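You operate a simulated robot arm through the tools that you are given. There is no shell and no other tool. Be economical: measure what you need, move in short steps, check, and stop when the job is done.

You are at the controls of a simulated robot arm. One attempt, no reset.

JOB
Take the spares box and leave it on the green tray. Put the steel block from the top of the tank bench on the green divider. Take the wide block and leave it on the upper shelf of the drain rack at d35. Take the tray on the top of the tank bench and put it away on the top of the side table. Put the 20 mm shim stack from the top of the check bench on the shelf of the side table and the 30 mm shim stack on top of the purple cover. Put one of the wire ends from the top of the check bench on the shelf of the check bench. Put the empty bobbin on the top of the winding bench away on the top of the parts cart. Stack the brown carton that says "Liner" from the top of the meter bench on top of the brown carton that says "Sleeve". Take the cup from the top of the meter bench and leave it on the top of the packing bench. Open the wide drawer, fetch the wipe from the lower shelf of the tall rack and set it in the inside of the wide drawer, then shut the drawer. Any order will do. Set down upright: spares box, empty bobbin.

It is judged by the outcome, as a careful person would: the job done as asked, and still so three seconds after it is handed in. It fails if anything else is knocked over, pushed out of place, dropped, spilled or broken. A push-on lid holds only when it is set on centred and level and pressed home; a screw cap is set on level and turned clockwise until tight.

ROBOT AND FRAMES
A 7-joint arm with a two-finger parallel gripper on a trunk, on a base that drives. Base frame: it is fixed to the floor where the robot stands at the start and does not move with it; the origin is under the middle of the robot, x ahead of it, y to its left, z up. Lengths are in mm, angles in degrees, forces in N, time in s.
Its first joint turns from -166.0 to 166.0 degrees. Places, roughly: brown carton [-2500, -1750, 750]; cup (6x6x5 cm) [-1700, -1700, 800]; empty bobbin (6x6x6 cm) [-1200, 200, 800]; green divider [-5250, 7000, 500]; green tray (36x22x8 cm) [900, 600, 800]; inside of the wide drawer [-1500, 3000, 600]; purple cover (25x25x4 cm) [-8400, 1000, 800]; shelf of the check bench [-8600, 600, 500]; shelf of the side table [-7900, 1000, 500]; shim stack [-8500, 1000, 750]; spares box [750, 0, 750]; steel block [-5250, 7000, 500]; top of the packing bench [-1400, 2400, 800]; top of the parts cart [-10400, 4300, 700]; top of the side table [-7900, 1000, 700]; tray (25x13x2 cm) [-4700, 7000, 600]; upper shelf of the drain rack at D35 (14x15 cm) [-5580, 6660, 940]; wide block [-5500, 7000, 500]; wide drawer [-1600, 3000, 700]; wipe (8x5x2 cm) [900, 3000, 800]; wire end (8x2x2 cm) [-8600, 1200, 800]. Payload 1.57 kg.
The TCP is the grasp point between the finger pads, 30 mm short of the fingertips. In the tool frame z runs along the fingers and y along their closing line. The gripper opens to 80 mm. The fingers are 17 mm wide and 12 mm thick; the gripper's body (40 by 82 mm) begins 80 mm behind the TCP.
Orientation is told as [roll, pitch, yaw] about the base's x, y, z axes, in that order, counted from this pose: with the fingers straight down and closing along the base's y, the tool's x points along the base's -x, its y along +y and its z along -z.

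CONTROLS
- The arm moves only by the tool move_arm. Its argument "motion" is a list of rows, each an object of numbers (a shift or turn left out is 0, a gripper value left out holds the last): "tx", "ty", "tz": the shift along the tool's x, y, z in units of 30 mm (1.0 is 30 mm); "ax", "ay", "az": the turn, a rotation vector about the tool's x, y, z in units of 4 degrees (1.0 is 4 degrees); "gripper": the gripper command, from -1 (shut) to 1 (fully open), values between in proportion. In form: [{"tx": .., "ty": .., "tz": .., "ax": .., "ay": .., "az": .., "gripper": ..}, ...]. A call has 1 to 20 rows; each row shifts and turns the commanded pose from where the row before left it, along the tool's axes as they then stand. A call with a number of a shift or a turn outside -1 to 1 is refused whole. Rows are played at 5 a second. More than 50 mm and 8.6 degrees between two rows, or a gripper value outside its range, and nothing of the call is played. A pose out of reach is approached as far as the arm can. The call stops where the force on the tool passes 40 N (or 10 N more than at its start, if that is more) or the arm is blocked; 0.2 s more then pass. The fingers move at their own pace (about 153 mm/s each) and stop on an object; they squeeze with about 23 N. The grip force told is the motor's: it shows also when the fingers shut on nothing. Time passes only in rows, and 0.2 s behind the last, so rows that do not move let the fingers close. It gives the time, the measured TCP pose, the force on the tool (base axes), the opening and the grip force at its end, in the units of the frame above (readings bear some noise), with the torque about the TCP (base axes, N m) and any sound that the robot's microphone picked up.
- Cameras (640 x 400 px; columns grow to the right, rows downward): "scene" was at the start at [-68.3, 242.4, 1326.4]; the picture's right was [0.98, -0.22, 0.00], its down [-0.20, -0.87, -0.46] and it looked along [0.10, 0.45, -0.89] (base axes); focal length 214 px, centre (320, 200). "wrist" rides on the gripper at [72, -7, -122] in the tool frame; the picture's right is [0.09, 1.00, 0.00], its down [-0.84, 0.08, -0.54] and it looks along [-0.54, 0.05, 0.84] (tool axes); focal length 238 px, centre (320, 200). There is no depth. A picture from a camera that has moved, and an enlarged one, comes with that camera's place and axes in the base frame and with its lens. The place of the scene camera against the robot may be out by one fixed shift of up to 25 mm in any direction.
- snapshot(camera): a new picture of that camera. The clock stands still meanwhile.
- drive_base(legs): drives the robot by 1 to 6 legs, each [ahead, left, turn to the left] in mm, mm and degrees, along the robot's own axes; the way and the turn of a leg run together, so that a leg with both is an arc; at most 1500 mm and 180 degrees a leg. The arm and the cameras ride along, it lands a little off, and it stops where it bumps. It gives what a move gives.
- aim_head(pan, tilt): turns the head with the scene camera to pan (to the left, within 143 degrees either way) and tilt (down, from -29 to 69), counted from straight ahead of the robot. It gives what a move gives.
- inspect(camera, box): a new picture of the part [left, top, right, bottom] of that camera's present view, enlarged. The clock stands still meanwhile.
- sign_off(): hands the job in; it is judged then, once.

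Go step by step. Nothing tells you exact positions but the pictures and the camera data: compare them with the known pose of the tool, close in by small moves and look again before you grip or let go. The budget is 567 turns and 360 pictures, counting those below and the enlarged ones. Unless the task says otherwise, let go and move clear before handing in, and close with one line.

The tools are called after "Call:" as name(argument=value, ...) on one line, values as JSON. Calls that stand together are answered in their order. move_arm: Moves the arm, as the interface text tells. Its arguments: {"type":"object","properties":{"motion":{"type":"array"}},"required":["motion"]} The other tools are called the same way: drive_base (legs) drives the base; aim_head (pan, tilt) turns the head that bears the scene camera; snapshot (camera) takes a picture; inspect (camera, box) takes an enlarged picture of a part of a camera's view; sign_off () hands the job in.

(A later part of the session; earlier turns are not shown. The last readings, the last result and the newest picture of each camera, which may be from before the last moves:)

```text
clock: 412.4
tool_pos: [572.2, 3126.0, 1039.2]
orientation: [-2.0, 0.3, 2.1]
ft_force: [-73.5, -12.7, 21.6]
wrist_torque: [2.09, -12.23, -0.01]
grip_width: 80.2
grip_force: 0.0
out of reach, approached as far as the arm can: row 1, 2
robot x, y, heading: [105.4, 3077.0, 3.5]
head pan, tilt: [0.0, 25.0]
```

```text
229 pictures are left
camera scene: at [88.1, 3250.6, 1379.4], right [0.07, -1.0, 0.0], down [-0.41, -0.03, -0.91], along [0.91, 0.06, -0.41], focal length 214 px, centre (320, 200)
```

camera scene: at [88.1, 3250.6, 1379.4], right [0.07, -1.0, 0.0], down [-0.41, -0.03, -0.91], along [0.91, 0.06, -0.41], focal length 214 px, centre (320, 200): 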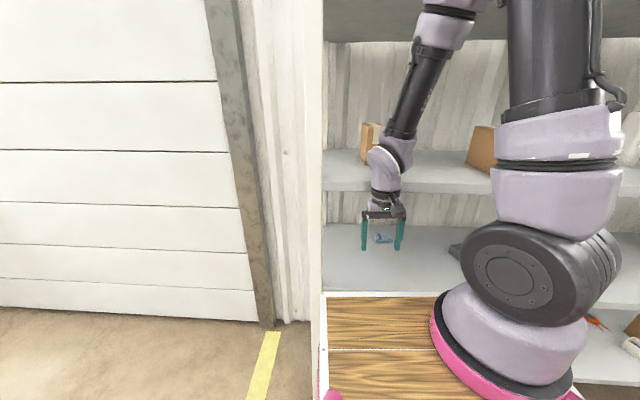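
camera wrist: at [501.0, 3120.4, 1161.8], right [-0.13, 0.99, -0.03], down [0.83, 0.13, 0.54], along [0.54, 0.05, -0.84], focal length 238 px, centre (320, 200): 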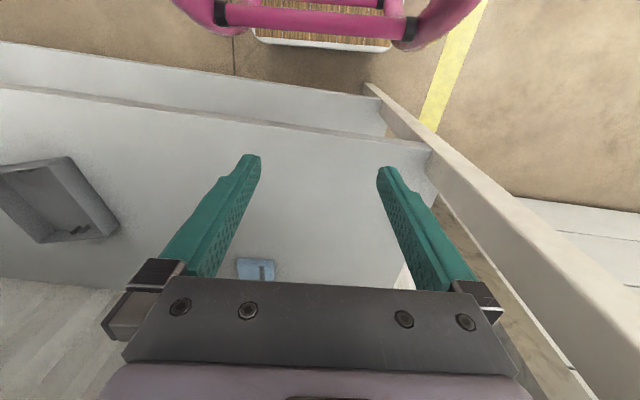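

Call:
drive_base(legs=[[-250, 0, 0]])

Call:
snapshot(camera="scene")

```text
clock: 414.2
tool_pos: [338.5, 3113.4, 1029.0]
orientation: [-2.3, 1.4, 2.4]
ft_force: [-0.1, 0.1, -0.4]
wrist_torque: [0.0, 0.03, 0.01]
grip_width: 80.1
grip_force: 0.1
robot x, y, heading: [-139.5, 3061.0, 4.4]
head pan, tilt: [0.0, 25.0]
```

```text
228 pictures are left
camera scene: at [-144.3, 3237.5, 1379.4], right [0.07, -1.0, 0.0], down [-0.42, -0.03, -0.91], along [0.9, 0.07, -0.42], focal length 214 px, centre (320, 200)
```

scene: 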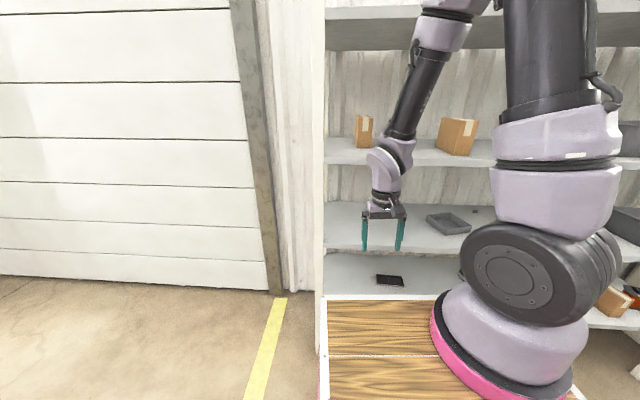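

Free again and the rack looks undisturbed. I'll set up the arm posture out in the aisle (low, extended, fingers pitched forward) and then drive straight in.

Call:
drive_base(legs=[[-280, 0, -4.4]])

Call:
move_arm(motion=[{"tx": -1, "az": 0.5, "ax": -0.5}, {"tx": -1}, {"tx": -1}, {"tx": -1}, {"tx": -1}, {"tx": -1}, {"tx": -1}, {"tx": -1}, {"tx": -1}, {"tx": -1}, {"tx": -1}, {"tz": 1}, {"tz": 1}, {"tz": 1}, {"tz": 1}, {"tx": 0}])

Call:
move_arm(motion=[{"ay": -1}, {"ay": -1}, {"ay": -1}, {"ay": -1}, {"ay": -1}, {"ay": -1}, {"ay": -1}, {"ay": -1}, {"ay": -1}, {"ay": -1}, {"ay": -1}, {"ay": -1}, {"ay": -1}, {"ay": -1}])

Call:
snapshot(camera="scene")

Call:
snapshot(camera="wrist")

```text
clock: 416.2
tool_pos: [63.6, 3066.7, 1029.7]
orientation: [-2.3, 1.2, -2.2]
ft_force: [0.0, 0.0, 0.1]
wrist_torque: [0.02, 0.01, 0.01]
grip_width: 80.1
grip_force: 0.0
robot x, y, heading: [-421.2, 3049.0, -0.4]
head pan, tilt: [0.0, 25.0]
```

```text
clock: 419.6
tool_pos: [388.6, 3040.6, 903.0]
orientation: [-0.4, 1.2, -4.3]
ft_force: [0.2, 0.7, 0.4]
wrist_torque: [-0.03, 0.02, 0.04]
grip_width: 79.9
grip_force: 0.1
robot x, y, heading: [-417.6, 3046.4, -0.0]
head pan, tilt: [0.0, 25.0]
```

```text
clock: 422.6
tool_pos: [391.4, 3041.5, 903.0]
orientation: [-0.6, -54.9, -3.8]
ft_force: [-0.7, -0.8, 0.0]
wrist_torque: [0.0, 0.02, 0.01]
grip_width: 80.1
grip_force: 0.1
robot x, y, heading: [-417.0, 3049.7, -0.5]
head pan, tilt: [0.0, 25.0]
```

```text
227 pictures are left
camera scene: at [-407.3, 3229.3, 1379.5], right [-0.01, -1.0, 0.0], down [-0.42, 0.0, -0.91], along [0.91, -0.01, -0.42], focal length 214 px, centre (320, 200)
```

scene: 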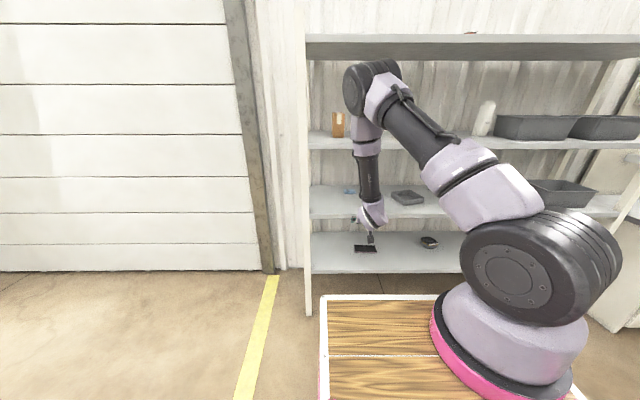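

```text
226 pictures are left
camera wrist: at [248.3, 3046.2, 914.5], right [0.02, 1.0, -0.08], down [0.04, 0.08, 1.0], along [1.0, -0.02, -0.04], focal length 238 px, centre (320, 200)
```

wrist: 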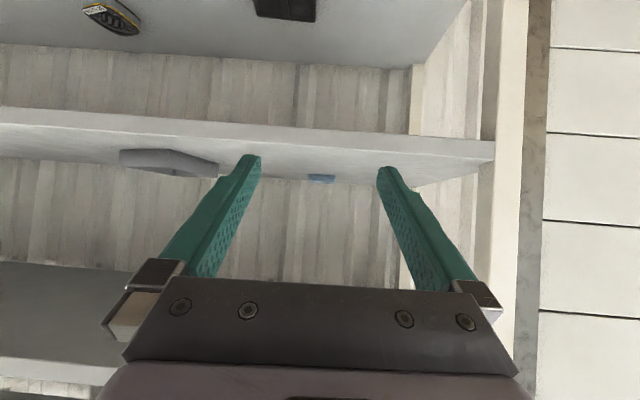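

The pitched pose works, but the forearm stands upright; extend further out so it flattens.

Call:
move_arm(motion=[{"tz": 0.8, "tx": -0.57}, {"tz": 0.8, "tx": -0.57}, {"tz": 0.8, "tx": -0.57}, {"tz": 0.8, "tx": -0.57}, {"tz": 0.8, "tx": -0.57}, {"tz": 0.8, "tx": -0.57}, {"tx": 0}])

Call:
snapshot(camera="scene")

```text
clock: 424.2
tool_pos: [565.4, 3027.2, 902.5]
orientation: [-0.5, -54.8, -3.8]
ft_force: [-0.1, -0.6, -0.4]
wrist_torque: [0.01, 0.01, -0.02]
grip_width: 79.9
grip_force: 0.1
robot x, y, heading: [-419.6, 3050.2, -0.4]
head pan, tilt: [0.0, 25.0]
```

```text
225 pictures are left
camera scene: at [-407.3, 3229.4, 1379.4], right [-0.01, -1.0, 0.0], down [-0.42, 0.0, -0.91], along [0.91, -0.01, -0.42], focal length 214 px, centre (320, 200)
```

scene: 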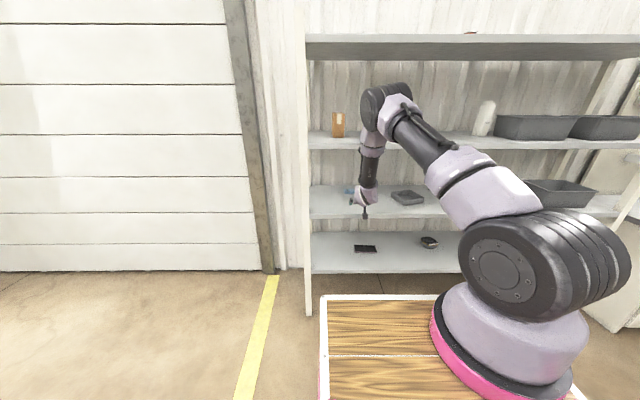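

Call:
move_arm(motion=[{"tz": 0.8, "tx": -0.57}, {"tz": 0.8, "tx": -0.57}, {"tz": 0.8, "tx": -0.57}, {"tz": 0.8, "tx": -0.57}, {"tx": 0}])

Call:
snapshot(camera="scene")

```text
clock: 425.4
tool_pos: [684.2, 3018.7, 904.2]
orientation: [-0.5, -54.8, -3.8]
ft_force: [1.0, -0.3, 0.5]
wrist_torque: [0.01, 0.01, 0.03]
grip_width: 80.1
grip_force: 0.0
robot x, y, heading: [-415.8, 3049.3, -0.4]
head pan, tilt: [0.0, 25.0]
```

```text
224 pictures are left
camera scene: at [-407.3, 3229.4, 1379.4], right [-0.01, -1.0, 0.0], down [-0.42, 0.0, -0.91], along [0.91, -0.01, -0.42], focal length 214 px, centre (320, 200)
```

scene: 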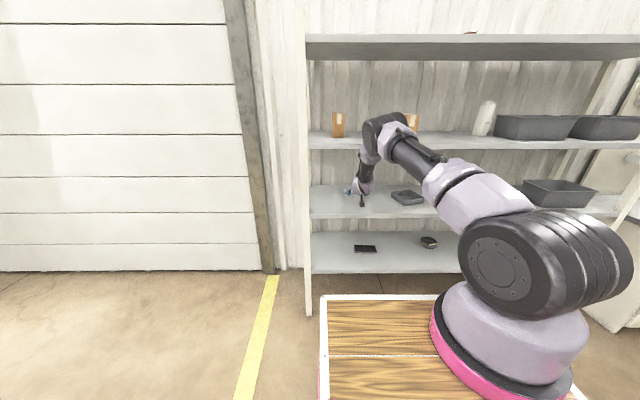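

Call:
move_arm(motion=[{"tz": 0.8, "tx": -0.57}, {"tz": 0.8, "tx": -0.57}, {"tz": 0.8, "tx": -0.57}, {"tx": 0}])

Call:
snapshot(camera="scene")

Call:
snapshot(camera="wrist")

```text
clock: 426.4
tool_pos: [771.5, 3011.5, 903.1]
orientation: [-0.6, -54.7, -3.8]
ft_force: [0.3, 0.3, -0.5]
wrist_torque: [0.0, 0.01, -0.02]
grip_width: 80.5
grip_force: 0.0
robot x, y, heading: [-419.5, 3049.6, -0.3]
head pan, tilt: [0.0, 25.0]
```

```text
223 pictures are left
camera scene: at [-407.3, 3229.4, 1379.4], right [-0.01, -1.0, 0.0], down [-0.42, 0.0, -0.91], along [0.91, -0.01, -0.42], focal length 214 px, centre (320, 200)
```

scene: 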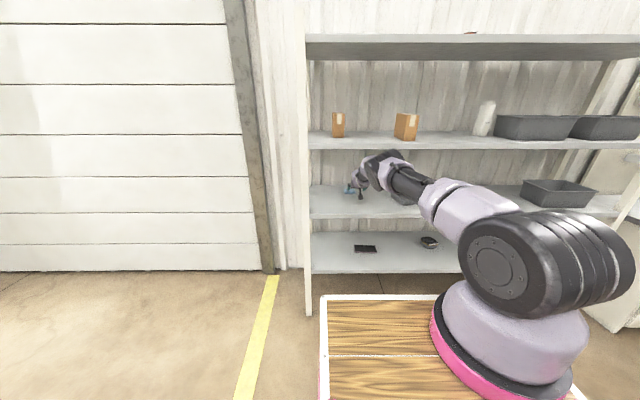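

```text
222 pictures are left
camera wrist: at [629.9, 3015.4, 914.7], right [0.02, 1.0, -0.08], down [0.05, 0.08, 1.0], along [1.0, -0.02, -0.04], focal length 238 px, centre (320, 200)
```

wrist: 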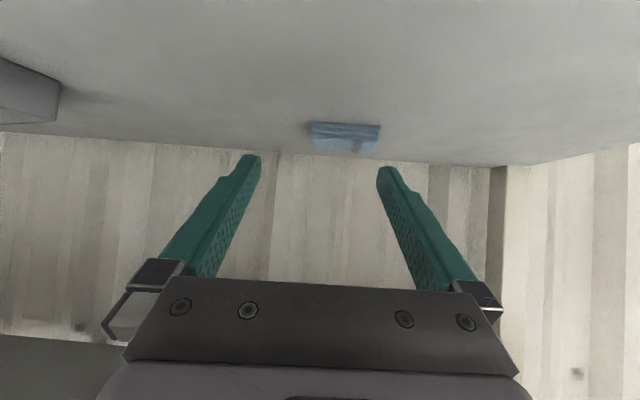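

The wipe lies with its 80 mm side toward me, too wide for the gripper from the front. I'll back out and instead stand parallel to the rack (right side to it), so the fingers straddle the 50 mm side.

Call:
drive_base(legs=[[-190, 0, 0]])

Call:
move_arm(motion=[{"tz": -0.8, "tx": 0.57}, {"tz": -0.8, "tx": 0.57}, {"tz": -0.8, "tx": 0.57}, {"tz": -0.8, "tx": 0.57}, {"tz": -0.8, "tx": 0.57}, {"tz": -0.8, "tx": 0.57}, {"tz": -0.8, "tx": 0.57}, {"tz": -0.8, "tx": 0.57}, {"tz": -0.8, "tx": 0.57}, {"tz": -0.8, "tx": 0.57}, {"tz": -0.8, "tx": 0.57}, {"tz": -0.8, "tx": 0.57}, {"tz": -0.8, "tx": 0.57}, {"tx": 0}])

Call:
drive_base(legs=[[330, 0, 0], [0, 0, 90]])

```text
clock: 427.9
tool_pos: [585.0, 3016.2, 903.0]
orientation: [-0.6, -54.8, -3.6]
ft_force: [0.4, -0.3, 0.9]
wrist_torque: [0.02, -0.04, -0.01]
grip_width: 80.0
grip_force: 0.0
robot x, y, heading: [-603.3, 3048.0, -0.3]
head pan, tilt: [0.0, 25.0]
```

```text
clock: 430.9
tool_pos: [201.2, 3043.2, 901.8]
orientation: [-0.6, -54.8, -3.6]
ft_force: [0.3, 0.5, 0.6]
wrist_torque: [-0.02, 0.0, -0.01]
grip_width: 80.1
grip_force: 0.1
robot x, y, heading: [-602.2, 3049.5, -0.1]
head pan, tilt: [0.0, 25.0]
```

```text
clock: 436.9
tool_pos: [-275.9, 3856.1, 901.0]
orientation: [-0.5, -54.8, 86.4]
ft_force: [0.1, -0.3, 0.5]
wrist_torque: [0.02, -0.01, 0.02]
grip_width: 80.1
grip_force: 0.2
robot x, y, heading: [-281.9, 3045.7, 89.9]
head pan, tilt: [0.0, 25.0]
```

Call:
drive_base(legs=[[-1073, 0, 0]])

Call:
move_arm(motion=[{"tz": 0.8, "tx": -0.57, "ty": -1}, {"tz": 0.8, "tx": -0.57, "ty": -1}, {"tz": 0.8, "tx": -0.57, "ty": -1}, {"tz": 0.8, "tx": -0.57, "ty": -1}, {"tz": 0.8, "tx": -0.57, "ty": -1}, {"tz": 0.8, "tx": -0.57, "ty": -1}, {"tz": 0.8, "tx": -0.57, "ty": -1}, {"ty": -1}, {"ty": -1}, {"ty": -1}, {"ty": -1}, {"ty": -1}, {"ty": -1}, {"ty": -1}, {"ty": -1}, {"tx": 0}])

Call:
aim_head(pan=-30, tilt=20)

Call:
snapshot(camera="scene")

```text
clock: 442.5
tool_pos: [-271.0, 2753.4, 901.5]
orientation: [-0.5, -54.9, 84.4]
ft_force: [-0.3, -0.6, 0.3]
wrist_torque: [0.0, 0.01, 0.0]
grip_width: 79.6
grip_force: 0.1
robot x, y, heading: [-306.5, 1949.5, 87.8]
head pan, tilt: [0.0, 25.0]
```

```text
clock: 445.9
tool_pos: [200.2, 2910.6, 904.9]
orientation: [-0.6, -54.8, 84.3]
ft_force: [0.4, 0.3, 0.4]
wrist_torque: [0.02, 0.0, -0.02]
grip_width: 79.8
grip_force: 0.0
robot x, y, heading: [-308.7, 1942.7, 87.6]
head pan, tilt: [0.0, 25.0]
```

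```text
clock: 446.8
tool_pos: [199.1, 2910.6, 905.5]
orientation: [-0.5, -54.7, 84.4]
ft_force: [0.3, 0.3, -0.1]
wrist_torque: [-0.02, -0.02, 0.03]
grip_width: 80.1
grip_force: 0.1
robot x, y, heading: [-300.9, 1951.4, 87.7]
head pan, tilt: [-30.0, 20.0]
```

```text
221 pictures are left
camera scene: at [-431.0, 1924.6, 1387.5], right [0.85, -0.53, 0.0], down [-0.18, -0.29, -0.94], along [0.5, 0.8, -0.34], focal length 214 px, centre (320, 200)
```

scene: 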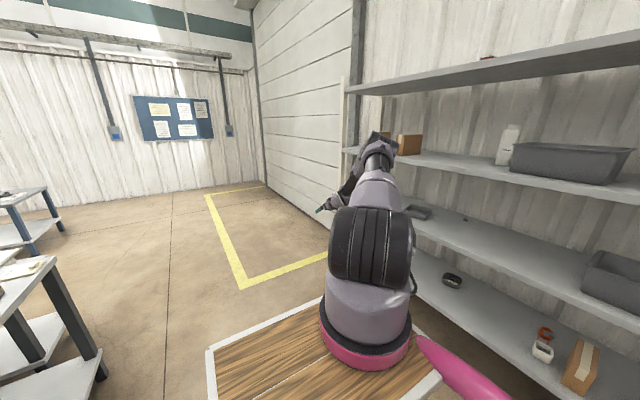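

Call:
move_arm(motion=[{"tz": 0.8, "tx": -0.57, "ty": -0.8}, {"tz": 0.8, "tx": -0.57, "ty": -0.8}, {"tz": 0.8, "tx": -0.57, "ty": -0.8}, {"tz": 0.8, "tx": -0.57, "ty": -0.8}, {"tx": 0}])

Call:
snapshot(camera="scene")

Call:
snapshot(camera="wrist")

```text
clock: 448.0
tool_pos: [292.7, 3003.7, 905.6]
orientation: [-0.4, -55.0, 84.2]
ft_force: [0.6, 0.0, 0.0]
wrist_torque: [0.02, 0.01, 0.05]
grip_width: 80.1
grip_force: 0.1
out of reach, approached as far as the arm can: row 4
robot x, y, heading: [-302.2, 1948.5, 87.8]
head pan, tilt: [-30.0, 20.0]
```

```text
220 pictures are left
camera scene: at [-430.8, 1924.5, 1387.6], right [0.85, -0.53, 0.0], down [-0.18, -0.29, -0.94], along [0.5, 0.8, -0.34], focal length 214 px, centre (320, 200)
```

scene: 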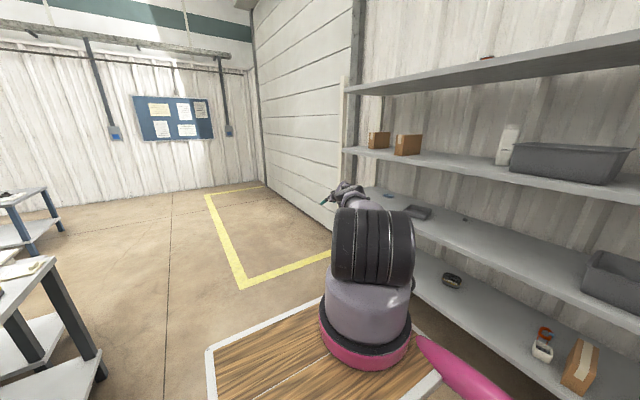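

```text
219 pictures are left
camera wrist: at [284.1, 2862.6, 917.4], right [-1.0, 0.05, -0.08], down [-0.08, 0.05, 1.0], along [0.06, 1.0, -0.04], focal length 238 px, centre (320, 200)
```

wrist: 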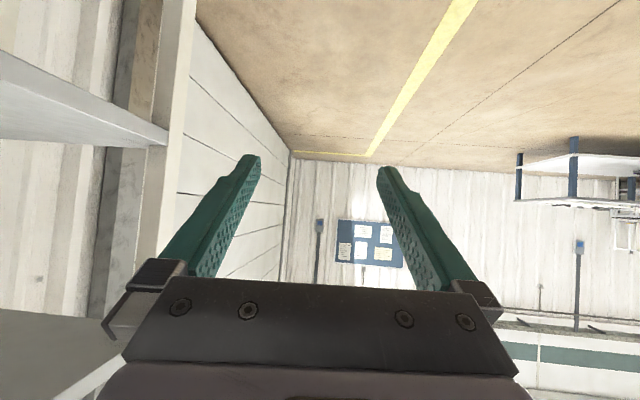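

Arm is now stretched flat. Drive sideways into the shelf opening in stages.

Call:
drive_base(legs=[[0, -400, 0]])

Call:
snapshot(camera="wrist")

Call:
snapshot(camera="scene")

```text
clock: 450.6
tool_pos: [703.9, 2982.2, 906.5]
orientation: [-0.6, -54.8, 84.1]
ft_force: [0.3, 0.5, -0.7]
wrist_torque: [0.0, 0.02, -0.01]
grip_width: 80.1
grip_force: 0.1
robot x, y, heading: [98.7, 1932.7, 87.4]
head pan, tilt: [-30.0, 20.0]
```

```text
218 pictures are left
camera wrist: at [693.3, 2842.0, 917.6], right [-0.99, 0.06, -0.08], down [-0.08, 0.05, 1.0], along [0.06, 1.0, -0.04], focal length 238 px, centre (320, 200)
```

wrist: 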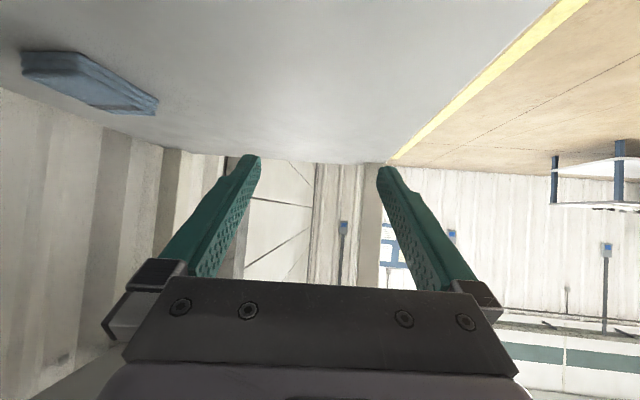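

```text
217 pictures are left
camera scene: at [-27.8, 1908.8, 1387.6], right [0.84, -0.54, 0.0], down [-0.18, -0.29, -0.94], along [0.51, 0.79, -0.34], focal length 214 px, centre (320, 200)
```

scene: 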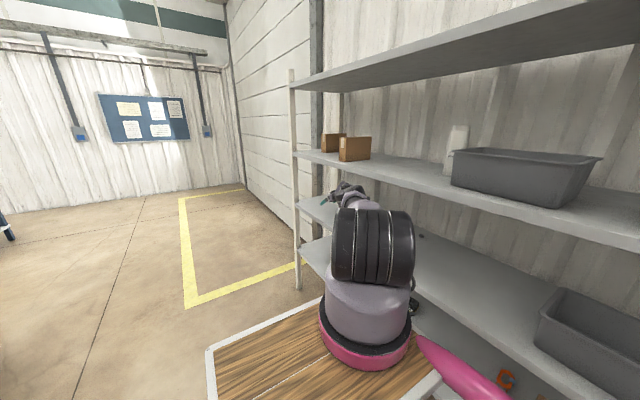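

Call:
inspect(camera="wrist", box=[0, 30, 200, 140])

```text
3.20 times, centred on (100, 85) of wrist
camera zoom: at [693.3, 2842.0, 917.6], right [-0.99, 0.06, -0.08], down [-0.08, 0.05, 1.0], along [0.06, 1.0, -0.04], focal length 763 px, centre (1024, 568)
```

zoom: 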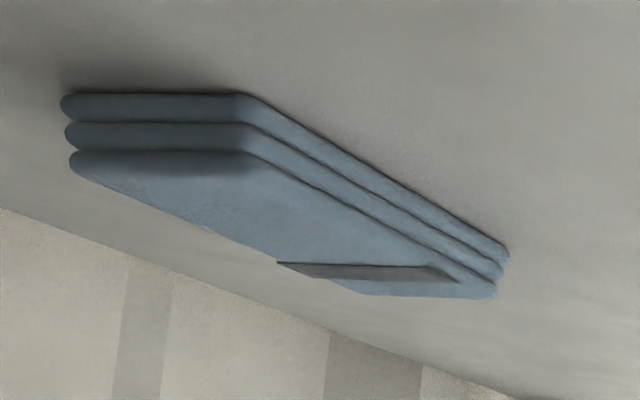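

The wipe (51×81) is at about x 895–947, y 3007–3088 on a shelf at z≈812. Move in over it.

Call:
drive_base(legs=[[0, -211, 0], [85, 0, 0]])

Call:
move_arm(motion=[{"ax": -0.61, "az": -0.43}, {"ax": -0.61, "az": -0.43}, {"ax": -0.61, "az": -0.43}, {"tx": 0}])

Call:
snapshot(camera="wrist")

Call:
snapshot(camera="scene")

```text
clock: 451.8
tool_pos: [805.5, 2980.4, 894.2]
orientation: [-0.1, -54.2, 84.3]
ft_force: [-0.7, -1.2, -0.9]
wrist_torque: [-0.01, -0.03, 0.04]
grip_width: 79.8
grip_force: 0.1
robot x, y, heading: [210.5, 1927.9, 87.6]
head pan, tilt: [-30.0, 20.0]
stopped in leg 1: the robot was blocked; the commanded pose is now the measured one
```

```text
clock: 452.8
tool_pos: [794.3, 2969.2, 887.3]
orientation: [0.2, -54.1, 93.0]
ft_force: [0.0, -0.4, 0.5]
wrist_torque: [-0.02, 0.02, -0.04]
grip_width: 80.1
grip_force: 0.0
out of reach, approached as far as the arm can: row 1, 2, 3
robot x, y, heading: [211.8, 1927.1, 87.8]
head pan, tilt: [-30.0, 20.0]
```

```text
215 pictures are left
camera wrist: at [807.8, 2828.7, 901.4], right [-0.99, -0.11, -0.07], down [-0.08, 0.05, 1.0], along [-0.1, 0.99, -0.06], focal length 238 px, centre (320, 200)
```

wrist: 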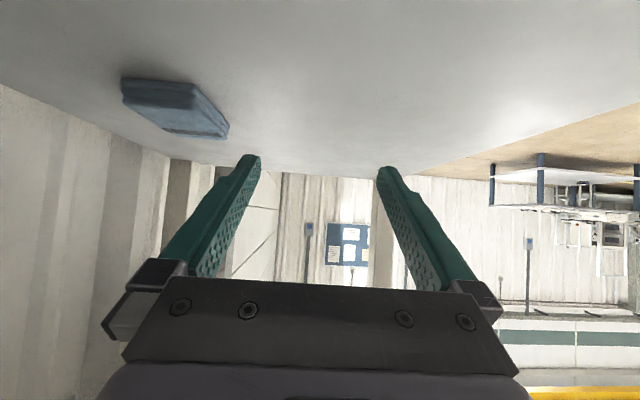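

```text
214 pictures are left
camera scene: at [86.6, 1906.2, 1387.5], right [0.84, -0.54, 0.0], down [-0.18, -0.29, -0.94], along [0.5, 0.79, -0.34], focal length 214 px, centre (320, 200)
```

scene: 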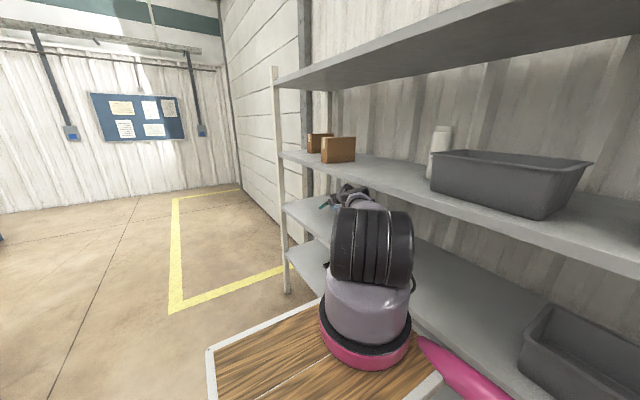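

The shoulder is stopped by the rack front. Back off a touch, drive forward along the rack, and reach sideways with the arm.

Call:
drive_base(legs=[[0, 20, 0], [150, 0, 0]])

Call:
move_arm(motion=[{"tz": -0.8, "tx": 0.57}, {"tz": -0.8, "tx": 0.57}, {"tz": -0.6, "tx": 0.4, "ty": -0.7}, {"ty": -1}, {"ty": -1}, {"ty": -1}, {"tx": 0}])

Call:
snapshot(camera="wrist")

Call:
snapshot(camera="scene")

```text
clock: 454.6
tool_pos: [783.6, 3118.8, 890.5]
orientation: [0.1, -54.2, 92.9]
ft_force: [0.4, -0.5, 0.6]
wrist_torque: [-0.01, 0.03, -0.01]
grip_width: 79.9
grip_force: 0.1
robot x, y, heading: [200.1, 2076.9, 87.6]
head pan, tilt: [-30.0, 20.0]
```

```text
clock: 455.0
tool_pos: [753.5, 3108.6, 845.5]
orientation: [2.0, -53.4, 92.0]
ft_force: [-0.9, 0.1, -0.1]
wrist_torque: [0.0, -0.02, -0.04]
grip_width: 80.0
grip_force: 0.1
robot x, y, heading: [199.3, 2078.6, 87.9]
head pan, tilt: [-30.0, 20.0]
stopped in row 1: the force on the tool passed its limit at 381 N (the readings are from after the stop); the commanded pose is now the measured one
```

```text
213 pictures are left
camera wrist: at [768.7, 2969.2, 861.5], right [-0.99, -0.12, -0.05], down [-0.06, 0.06, 1.0], along [-0.11, 0.99, -0.07], focal length 238 px, centre (320, 200)
```

wrist: 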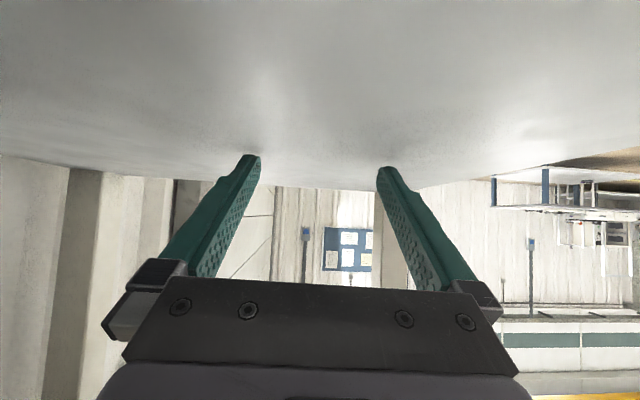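

```text
212 pictures are left
camera scene: at [71.4, 2058.2, 1387.6], right [0.85, -0.53, 0.0], down [-0.18, -0.29, -0.94], along [0.5, 0.8, -0.34], focal length 214 px, centre (320, 200)
```

scene: 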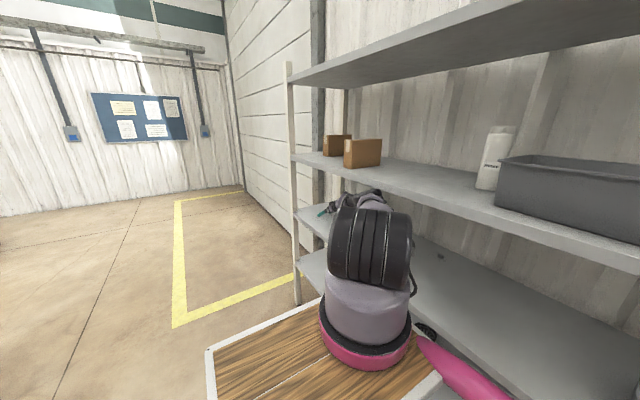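

The elbow pressed on the upper shelf; this route is too tight. I'll slide straight out sideways and instead use the frontal pose, turning the wipe on its shelf with the closed fingertips first.

Call:
drive_base(legs=[[0, 480, 0]])

Call:
aim_head(pan=-60, tilt=15)

Call:
snapshot(camera="scene")

```text
clock: 457.9
tool_pos: [266.5, 3125.1, 853.4]
orientation: [1.6, -53.7, 92.2]
ft_force: [-0.8, -0.6, 0.5]
wrist_torque: [-0.02, 0.02, -0.01]
grip_width: 79.9
grip_force: 0.0
robot x, y, heading: [-290.2, 2100.7, 87.8]
head pan, tilt: [-30.0, 20.0]
```

```text
clock: 458.8
tool_pos: [266.5, 3126.5, 853.8]
orientation: [1.5, -53.6, 92.2]
ft_force: [-0.1, -0.2, 0.2]
wrist_torque: [-0.02, 0.04, -0.01]
grip_width: 80.2
grip_force: 0.0
robot x, y, heading: [-294.6, 2101.0, 87.7]
head pan, tilt: [-60.0, 15.0]
```

```text
211 pictures are left
camera scene: at [-386.7, 2039.9, 1395.7], right [0.47, -0.88, 0.0], down [-0.23, -0.12, -0.97], along [0.85, 0.45, -0.26], focal length 214 px, centre (320, 200)
```

scene: 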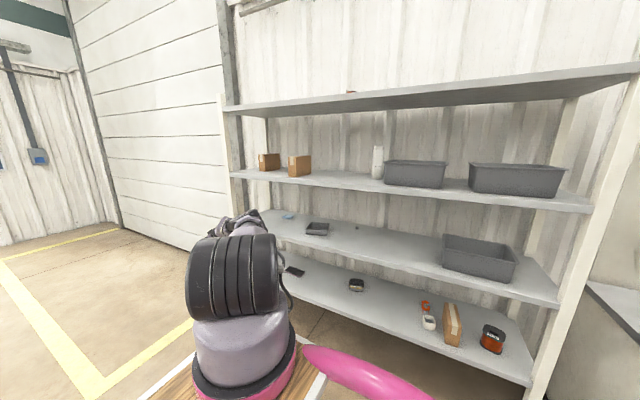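

Call:
move_arm(motion=[{"tz": -0.8, "tx": 0.57, "ty": 1}, {"tz": -0.8, "tx": 0.57, "ty": 1}, {"tz": -0.8, "tx": 0.57, "ty": 1}, {"tz": -0.8, "tx": 0.57, "ty": 1}, {"tz": -0.8, "tx": 0.57, "ty": 1}, {"tz": -0.8, "tx": 0.57, "ty": 1}, {"tz": -0.8, "tx": 0.57, "ty": 1}, {"ty": 1}, {"ty": 1}, {"ty": 1}, {"ty": 1}, {"ty": 1}, {"ty": 1}, {"ty": 1}, {"ty": 1}, {"ty": 1}, {"ty": 1}, {"ty": 1}, {"tx": 0}])

Call:
drive_base(legs=[[940, 0, 0], [0, 0, -88]])

```text
clock: 462.8
tool_pos: [-260.0, 2885.7, 864.7]
orientation: [1.5, -53.7, 92.2]
ft_force: [0.1, -0.6, -0.3]
wrist_torque: [-0.03, 0.03, -0.03]
grip_width: 80.2
grip_force: 0.2
robot x, y, heading: [-294.4, 2097.9, 87.9]
head pan, tilt: [-60.0, 15.0]
```

```text
clock: 471.5
tool_pos: [539.4, 2999.6, 865.6]
orientation: [1.5, -53.7, 2.2]
ft_force: [-0.1, 0.0, 0.2]
wrist_torque: [-0.01, 0.01, 0.0]
grip_width: 80.0
grip_force: 0.1
robot x, y, heading: [-245.1, 3035.2, -1.9]
head pan, tilt: [-60.0, 15.0]
```

Call:
drive_base(legs=[[-350, 0, 1.9]])

Call:
move_arm(motion=[{"tx": -0.8, "tz": -0.6, "ax": -0.4, "gripper": -1}, {"tx": -0.4, "tz": -0.3}, {"tz": 0.8, "tx": -0.59}, {"tz": 0.8, "tx": -0.59}, {"tz": 0.8, "tx": -0.59}, {"tz": 0.8, "tx": -0.59}, {"tz": 0.8, "tx": -0.59}, {"tz": 0.8, "tx": -0.59}, {"tz": 0.8, "tx": -0.59}, {"tz": 0.8, "tx": -0.59}, {"tz": 0.8, "tx": -0.59}, {"tz": 0.8, "tx": -0.59}, {"tz": 0.8, "tx": -0.59}, {"tz": 0.8, "tx": -0.59}, {"tz": 0.8, "tx": -0.59}, {"tx": 0}])

Call:
aim_head(pan=0, tilt=25)

Call:
snapshot(camera="scene")

Call:
snapshot(camera="wrist")

```text
clock: 473.8
tool_pos: [192.2, 3034.5, 865.1]
orientation: [1.5, -53.7, 4.2]
ft_force: [0.7, -0.8, -0.2]
wrist_torque: [0.01, 0.01, 0.0]
grip_width: 80.0
grip_force: 0.0
robot x, y, heading: [-596.3, 3042.1, -0.3]
head pan, tilt: [-60.0, 15.0]
```

```text
clock: 477.1
tool_pos: [576.2, 3078.9, 910.7]
orientation: [3.0, -53.6, 4.1]
ft_force: [-0.3, 1.5, 0.5]
wrist_torque: [0.01, -0.04, 0.01]
grip_width: 0.0
grip_force: 21.4
robot x, y, heading: [-594.1, 3044.0, -0.3]
head pan, tilt: [-60.0, 15.0]
```

```text
clock: 478.4
tool_pos: [576.3, 3079.0, 911.7]
orientation: [3.1, -53.7, 4.3]
ft_force: [-0.6, -0.2, 0.0]
wrist_torque: [0.01, -0.01, 0.02]
grip_width: 0.1
grip_force: 21.3
robot x, y, heading: [-596.8, 3037.7, -0.4]
head pan, tilt: [0.0, 25.0]
```

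```text
210 pictures are left
camera scene: at [-586.0, 3221.8, 1379.5], right [-0.01, -1.0, 0.0], down [-0.42, 0.0, -0.91], along [0.91, 0.0, -0.42], focal length 214 px, centre (320, 200)
```

scene: 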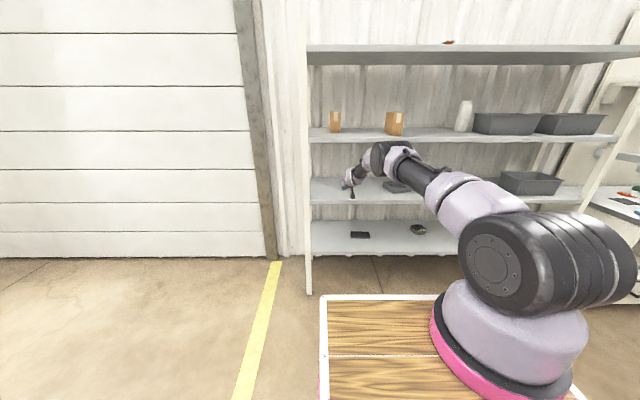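

```text
209 pictures are left
camera wrist: at [437.3, 3057.3, 926.1], right [-0.17, 0.98, -0.04], down [0.05, 0.05, 1.0], along [0.98, 0.17, -0.06], focal length 238 px, centre (320, 200)
```

wrist: 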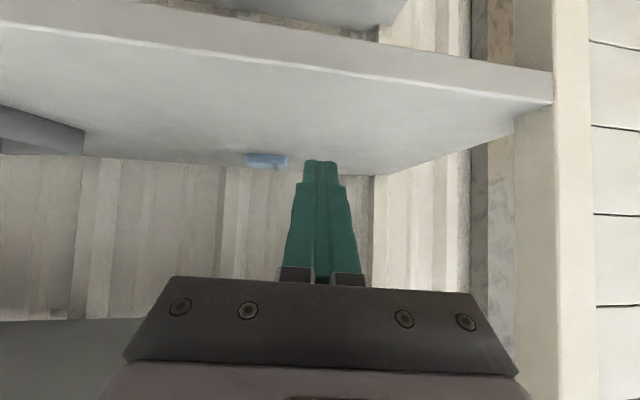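

Drive in, with the fingers above the wipe.

Call:
move_arm(motion=[{"ax": 0.75}, {"tx": 0}])

Call:
drive_base(legs=[[250, 0, 0]])

Call:
snapshot(camera="wrist")

Call:
snapshot(camera="scene")

```text
clock: 479.1
tool_pos: [578.0, 3079.7, 911.9]
orientation: [0.2, -53.7, 4.3]
ft_force: [0.4, -0.2, 0.4]
wrist_torque: [0.02, -0.01, 0.03]
grip_width: 0.0
grip_force: 20.9
robot x, y, heading: [-595.5, 3042.9, -0.4]
head pan, tilt: [0.0, 25.0]
```

```text
clock: 480.9
tool_pos: [827.9, 3076.4, 912.0]
orientation: [0.2, -53.6, 4.1]
ft_force: [0.3, -0.9, 1.0]
wrist_torque: [-0.02, 0.0, -0.02]
grip_width: 0.3
grip_force: 21.4
robot x, y, heading: [-345.6, 3038.8, -0.4]
head pan, tilt: [0.0, 25.0]
```

```text
208 pictures are left
camera wrist: at [687.1, 3059.7, 926.4], right [-0.13, 0.99, -0.07], down [0.05, 0.08, 1.0], along [0.99, 0.12, -0.06], focal length 238 px, centre (320, 200)
```

wrist: 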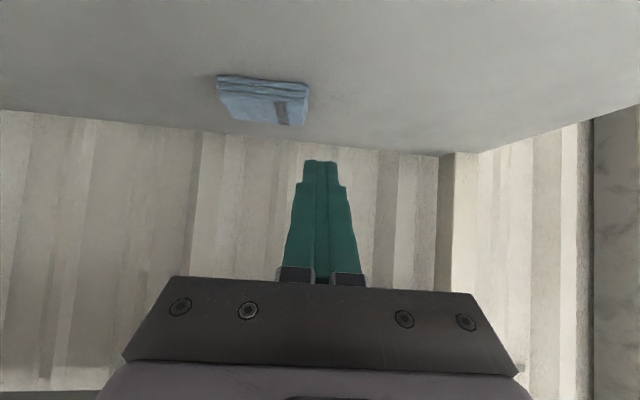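

```text
207 pictures are left
camera scene: at [-334.7, 3220.4, 1379.4], right [-0.01, -1.0, 0.0], down [-0.42, 0.0, -0.91], along [0.91, -0.01, -0.42], focal length 214 px, centre (320, 200)
```

scene: 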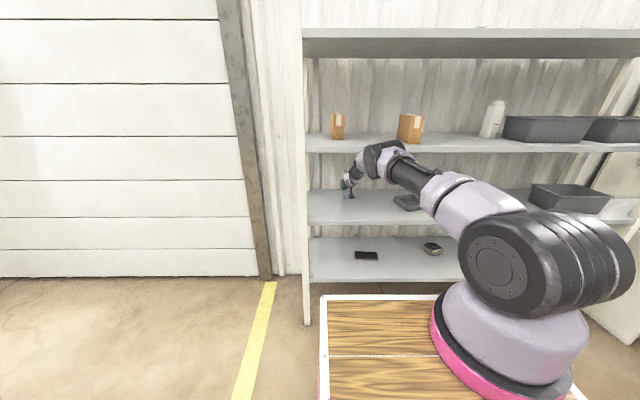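

Call:
drive_base(legs=[[115, 0, 0]])

Call:
move_arm(motion=[{"ty": -0.75}, {"tx": 0.4, "tz": 0.3}, {"tx": 0}])

Call:
snapshot(camera="wrist")

```text
clock: 482.1
tool_pos: [920.5, 3076.5, 887.8]
orientation: [-0.4, -51.7, 4.6]
ft_force: [0.4, -0.3, -1.0]
wrist_torque: [0.0, 0.0, -0.01]
grip_width: 0.0
grip_force: 21.2
robot x, y, heading: [-231.2, 3040.4, -0.5]
head pan, tilt: [0.0, 25.0]
```

```text
clock: 482.9
tool_pos: [927.9, 3054.7, 862.4]
orientation: [-0.3, -51.2, 4.6]
ft_force: [-0.7, -0.9, 0.0]
wrist_torque: [0.0, -0.01, 0.01]
grip_width: 0.0
grip_force: 20.8
robot x, y, heading: [-233.1, 3039.0, -0.3]
head pan, tilt: [0.0, 25.0]
```

```text
206 pictures are left
camera wrist: at [788.9, 3037.9, 882.2], right [-0.13, 0.99, -0.07], down [0.1, 0.09, 0.99], along [0.99, 0.12, -0.11], focal length 238 px, centre (320, 200)
```

wrist: 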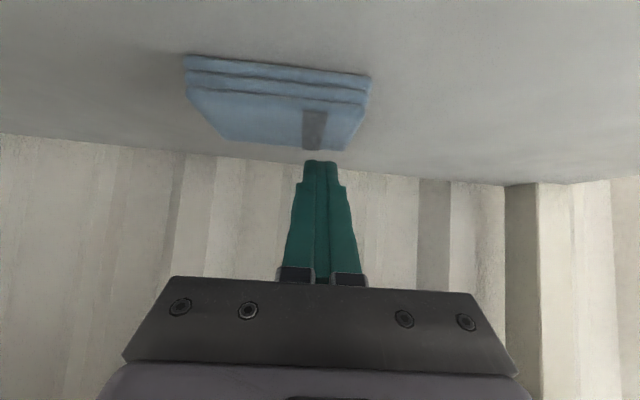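

Call:
drive_base(legs=[[-30, 0, 0]])

Call:
move_arm(motion=[{"tz": 0.8, "tx": -0.6}, {"tz": 0.5, "tx": -0.4}, {"tz": 0.2, "tx": 0.26}, {"tz": 0.2, "tx": 0.26}, {"tx": 0}])

Call:
snapshot(camera="wrist")

Call:
snapshot(camera="scene")

```text
clock: 483.7
tool_pos: [898.4, 3054.3, 861.0]
orientation: [-0.3, -51.1, 4.6]
ft_force: [-0.5, -0.3, 0.8]
wrist_torque: [-0.03, 0.0, -0.01]
grip_width: 0.1
grip_force: 21.0
robot x, y, heading: [-262.4, 3041.4, -0.2]
head pan, tilt: [0.0, 25.0]
```

```text
clock: 484.9
tool_pos: [922.9, 3061.9, 845.3]
orientation: [-0.4, -51.5, 4.7]
ft_force: [2.2, -4.6, 18.6]
wrist_torque: [-0.07, -0.41, -0.24]
grip_width: 0.1
grip_force: 21.4
out of reach, approached as far as the arm can: row 2, 3
robot x, y, heading: [-262.4, 3041.7, -0.2]
head pan, tilt: [0.0, 25.0]
```

```text
205 pictures are left
camera wrist: at [782.9, 3044.8, 865.1], right [-0.13, 0.99, -0.08], down [0.09, 0.09, 0.99], along [0.99, 0.13, -0.1], focal length 238 px, centre (320, 200)
```

wrist: 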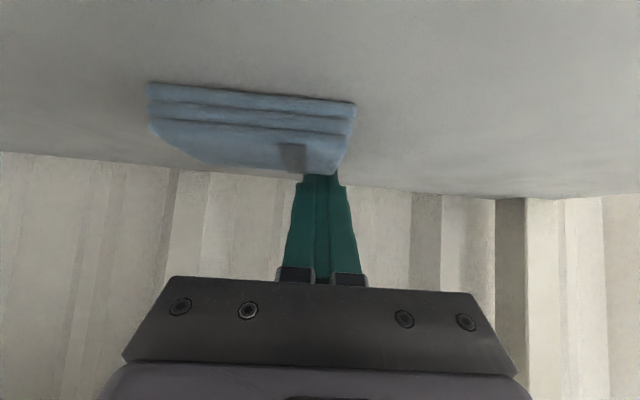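

```text
204 pictures are left
camera scene: at [-252.8, 3219.6, 1379.5], right [-0.01, -1.0, 0.0], down [-0.42, 0.0, -0.91], along [0.91, 0.0, -0.42], focal length 214 px, centre (320, 200)
```

scene: 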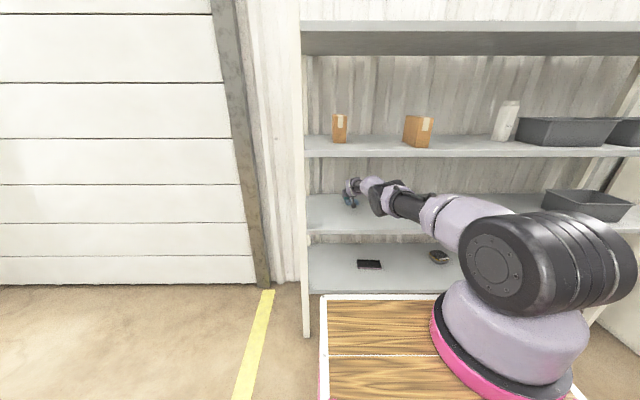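

The fingertip is behind the wipe's back edge near its north end. Pull back to swing that end toward me.

Call:
move_arm(motion=[{"tx": -0.08, "tz": -0.06}])

Call:
drive_base(legs=[[-60, 0, 0]])

Call:
snapshot(camera="wrist")

```text
clock: 485.3
tool_pos: [922.9, 3061.1, 844.9]
orientation: [-0.4, -51.6, 4.7]
ft_force: [10.3, -7.5, 24.8]
wrist_torque: [-0.14, -0.71, -0.2]
grip_width: 0.0
grip_force: 21.3
out of reach, approached as far as the arm can: row 1
robot x, y, heading: [-260.6, 3038.8, -0.3]
head pan, tilt: [0.0, 25.0]
```

```text
clock: 486.0
tool_pos: [919.7, 3061.1, 845.9]
orientation: [-0.3, -51.8, 4.8]
ft_force: [1.0, -0.4, -0.1]
wrist_torque: [0.01, -0.02, 0.01]
grip_width: 0.0
grip_force: 21.3
robot x, y, heading: [-271.3, 3037.4, -0.2]
head pan, tilt: [0.0, 25.0]
stopped in leg 1: the force on the tool passed its limit at 61 N (the readings are from after the stop); the commanded pose is now the measured one
```

```text
203 pictures are left
camera wrist: at [778.7, 3045.0, 865.9], right [-0.13, 0.99, -0.08], down [0.09, 0.09, 0.99], along [0.99, 0.13, -0.1], focal length 238 px, centre (320, 200)
```

wrist: 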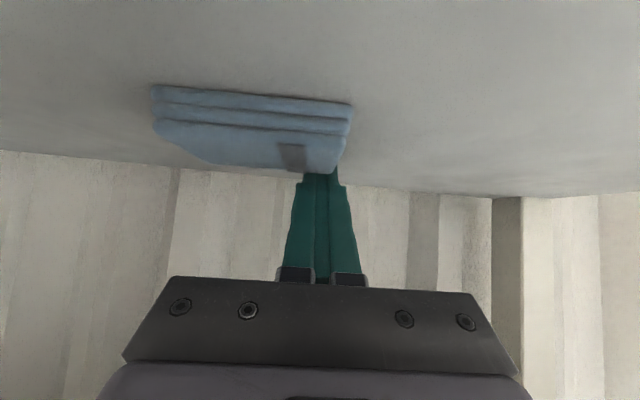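

Call:
move_arm(motion=[{"tz": -0.3, "tx": 0.24}, {"tz": -0.3, "tx": 0.24}, {"tz": -0.3, "tx": 0.24}, {"tz": -0.3, "tx": 0.24}, {"tz": -0.3, "tx": 0.24}, {"tx": 0}])

Call:
snapshot(camera="wrist")

```text
clock: 487.4
tool_pos: [861.5, 3057.6, 846.1]
orientation: [-0.4, -51.8, 4.7]
ft_force: [1.2, 0.7, 3.1]
wrist_torque: [-0.02, 0.04, -0.02]
grip_width: 0.0
grip_force: 21.0
robot x, y, heading: [-268.2, 3041.9, -0.3]
head pan, tilt: [0.0, 25.0]
```

```text
202 pictures are left
camera wrist: at [721.6, 3041.1, 865.3], right [-0.13, 0.99, -0.08], down [0.09, 0.09, 0.99], along [0.99, 0.13, -0.1], focal length 238 px, centre (320, 200)
```

wrist: 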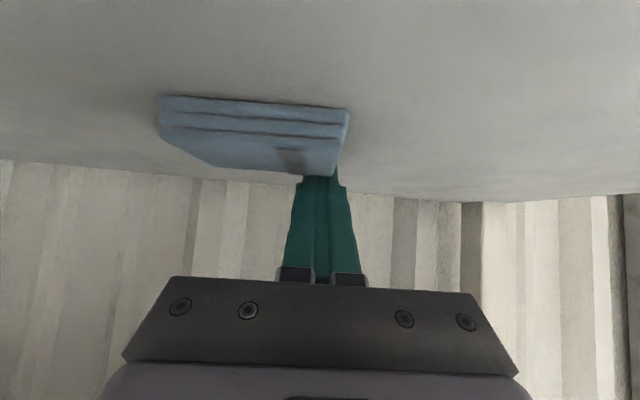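

The wipe slides along with the fingertip. Drag it nearer the front, where there is more room.

Call:
move_arm(motion=[{"tz": -0.3, "tx": 0.24}, {"tz": -0.3, "tx": 0.24}, {"tz": -0.3, "tx": 0.24}, {"tz": -0.3, "tx": 0.24}, {"tz": -0.3, "tx": 0.24}, {"tz": -0.3, "tx": 0.24}, {"tz": -0.3, "tx": 0.24}, {"tz": -0.3, "tx": 0.24}, {"tz": -0.3, "tx": 0.24}, {"tx": 0}])

Call:
snapshot(camera="wrist")

Call:
snapshot(camera="scene")

```text
clock: 489.6
tool_pos: [757.3, 3048.1, 846.0]
orientation: [-0.5, -51.8, 4.7]
ft_force: [1.1, -0.5, 5.4]
wrist_torque: [-0.03, 0.0, 0.03]
grip_width: 0.0
grip_force: 21.4
robot x, y, heading: [-265.9, 3042.4, -0.3]
head pan, tilt: [0.0, 25.0]
```

```text
201 pictures are left
camera wrist: at [617.5, 3031.0, 864.9], right [-0.13, 0.99, -0.08], down [0.08, 0.09, 0.99], along [0.99, 0.13, -0.1], focal length 238 px, centre (320, 200)
```

wrist: 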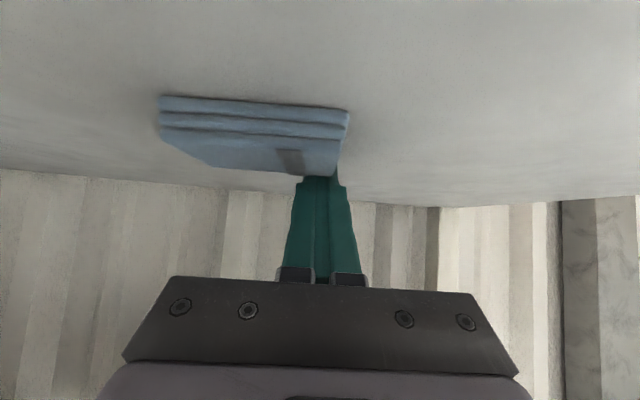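

```text
200 pictures are left
camera scene: at [-257.7, 3219.9, 1379.5], right [-0.01, -1.0, 0.0], down [-0.42, 0.0, -0.91], along [0.91, 0.0, -0.42], focal length 214 px, centre (320, 200)
```

scene: 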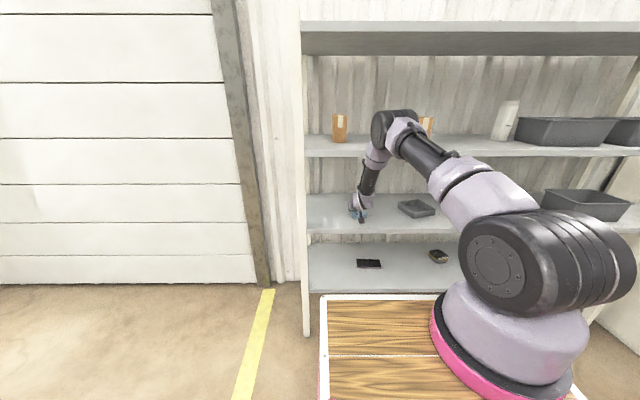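

Call:
move_arm(motion=[{"tz": -0.3, "tx": 0.24}, {"tz": -0.3, "tx": 0.24}, {"tz": -0.3, "tx": 0.24}, {"tz": -0.3, "tx": 0.24}, {"tz": -0.3, "tx": 0.24}, {"tx": 0}])

Call:
inspect(camera="scene", box=[300, 160, 440, 250])

Call:
snapshot(camera="wrist")

```text
clock: 491.0
tool_pos: [700.2, 3045.4, 845.6]
orientation: [-0.4, -51.7, 4.7]
ft_force: [2.9, 0.5, 12.2]
wrist_torque: [-0.01, 0.01, 0.0]
grip_width: 0.0
grip_force: 21.3
robot x, y, heading: [-268.4, 3038.0, -0.1]
head pan, tilt: [0.0, 25.0]
```

```text
4.44 times, centred on (370, 205) of scene
camera zoom: at [-258.0, 3219.9, 1379.4], right [-0.01, -1.0, 0.0], down [-0.42, 0.0, -0.91], along [0.91, 0.0, -0.42], focal length 953 px, centre (98, 178)
```

zoom: 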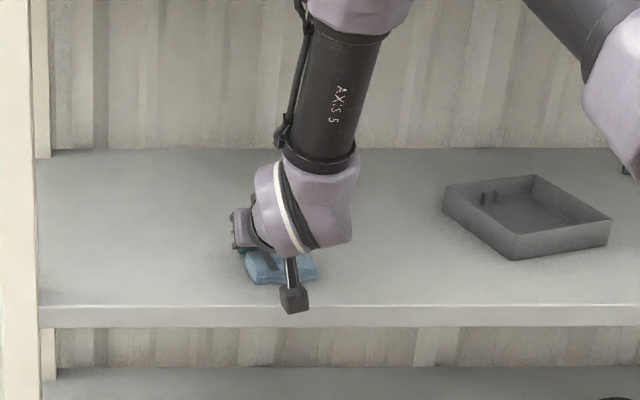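

```text
198 pictures are left
camera wrist: at [560.1, 3028.2, 864.5], right [-0.13, 0.99, -0.08], down [0.08, 0.09, 0.99], along [0.99, 0.13, -0.1], focal length 238 px, centre (320, 200)
```

wrist: 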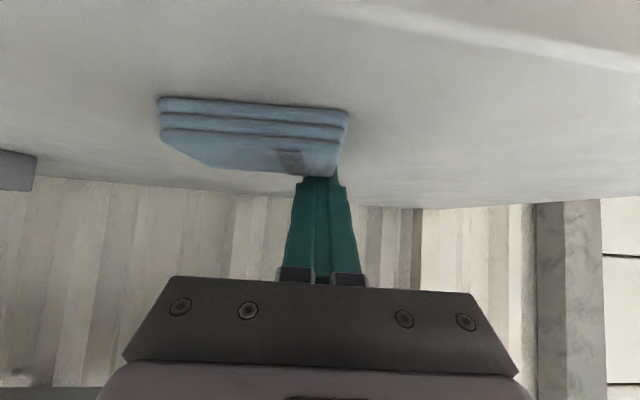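

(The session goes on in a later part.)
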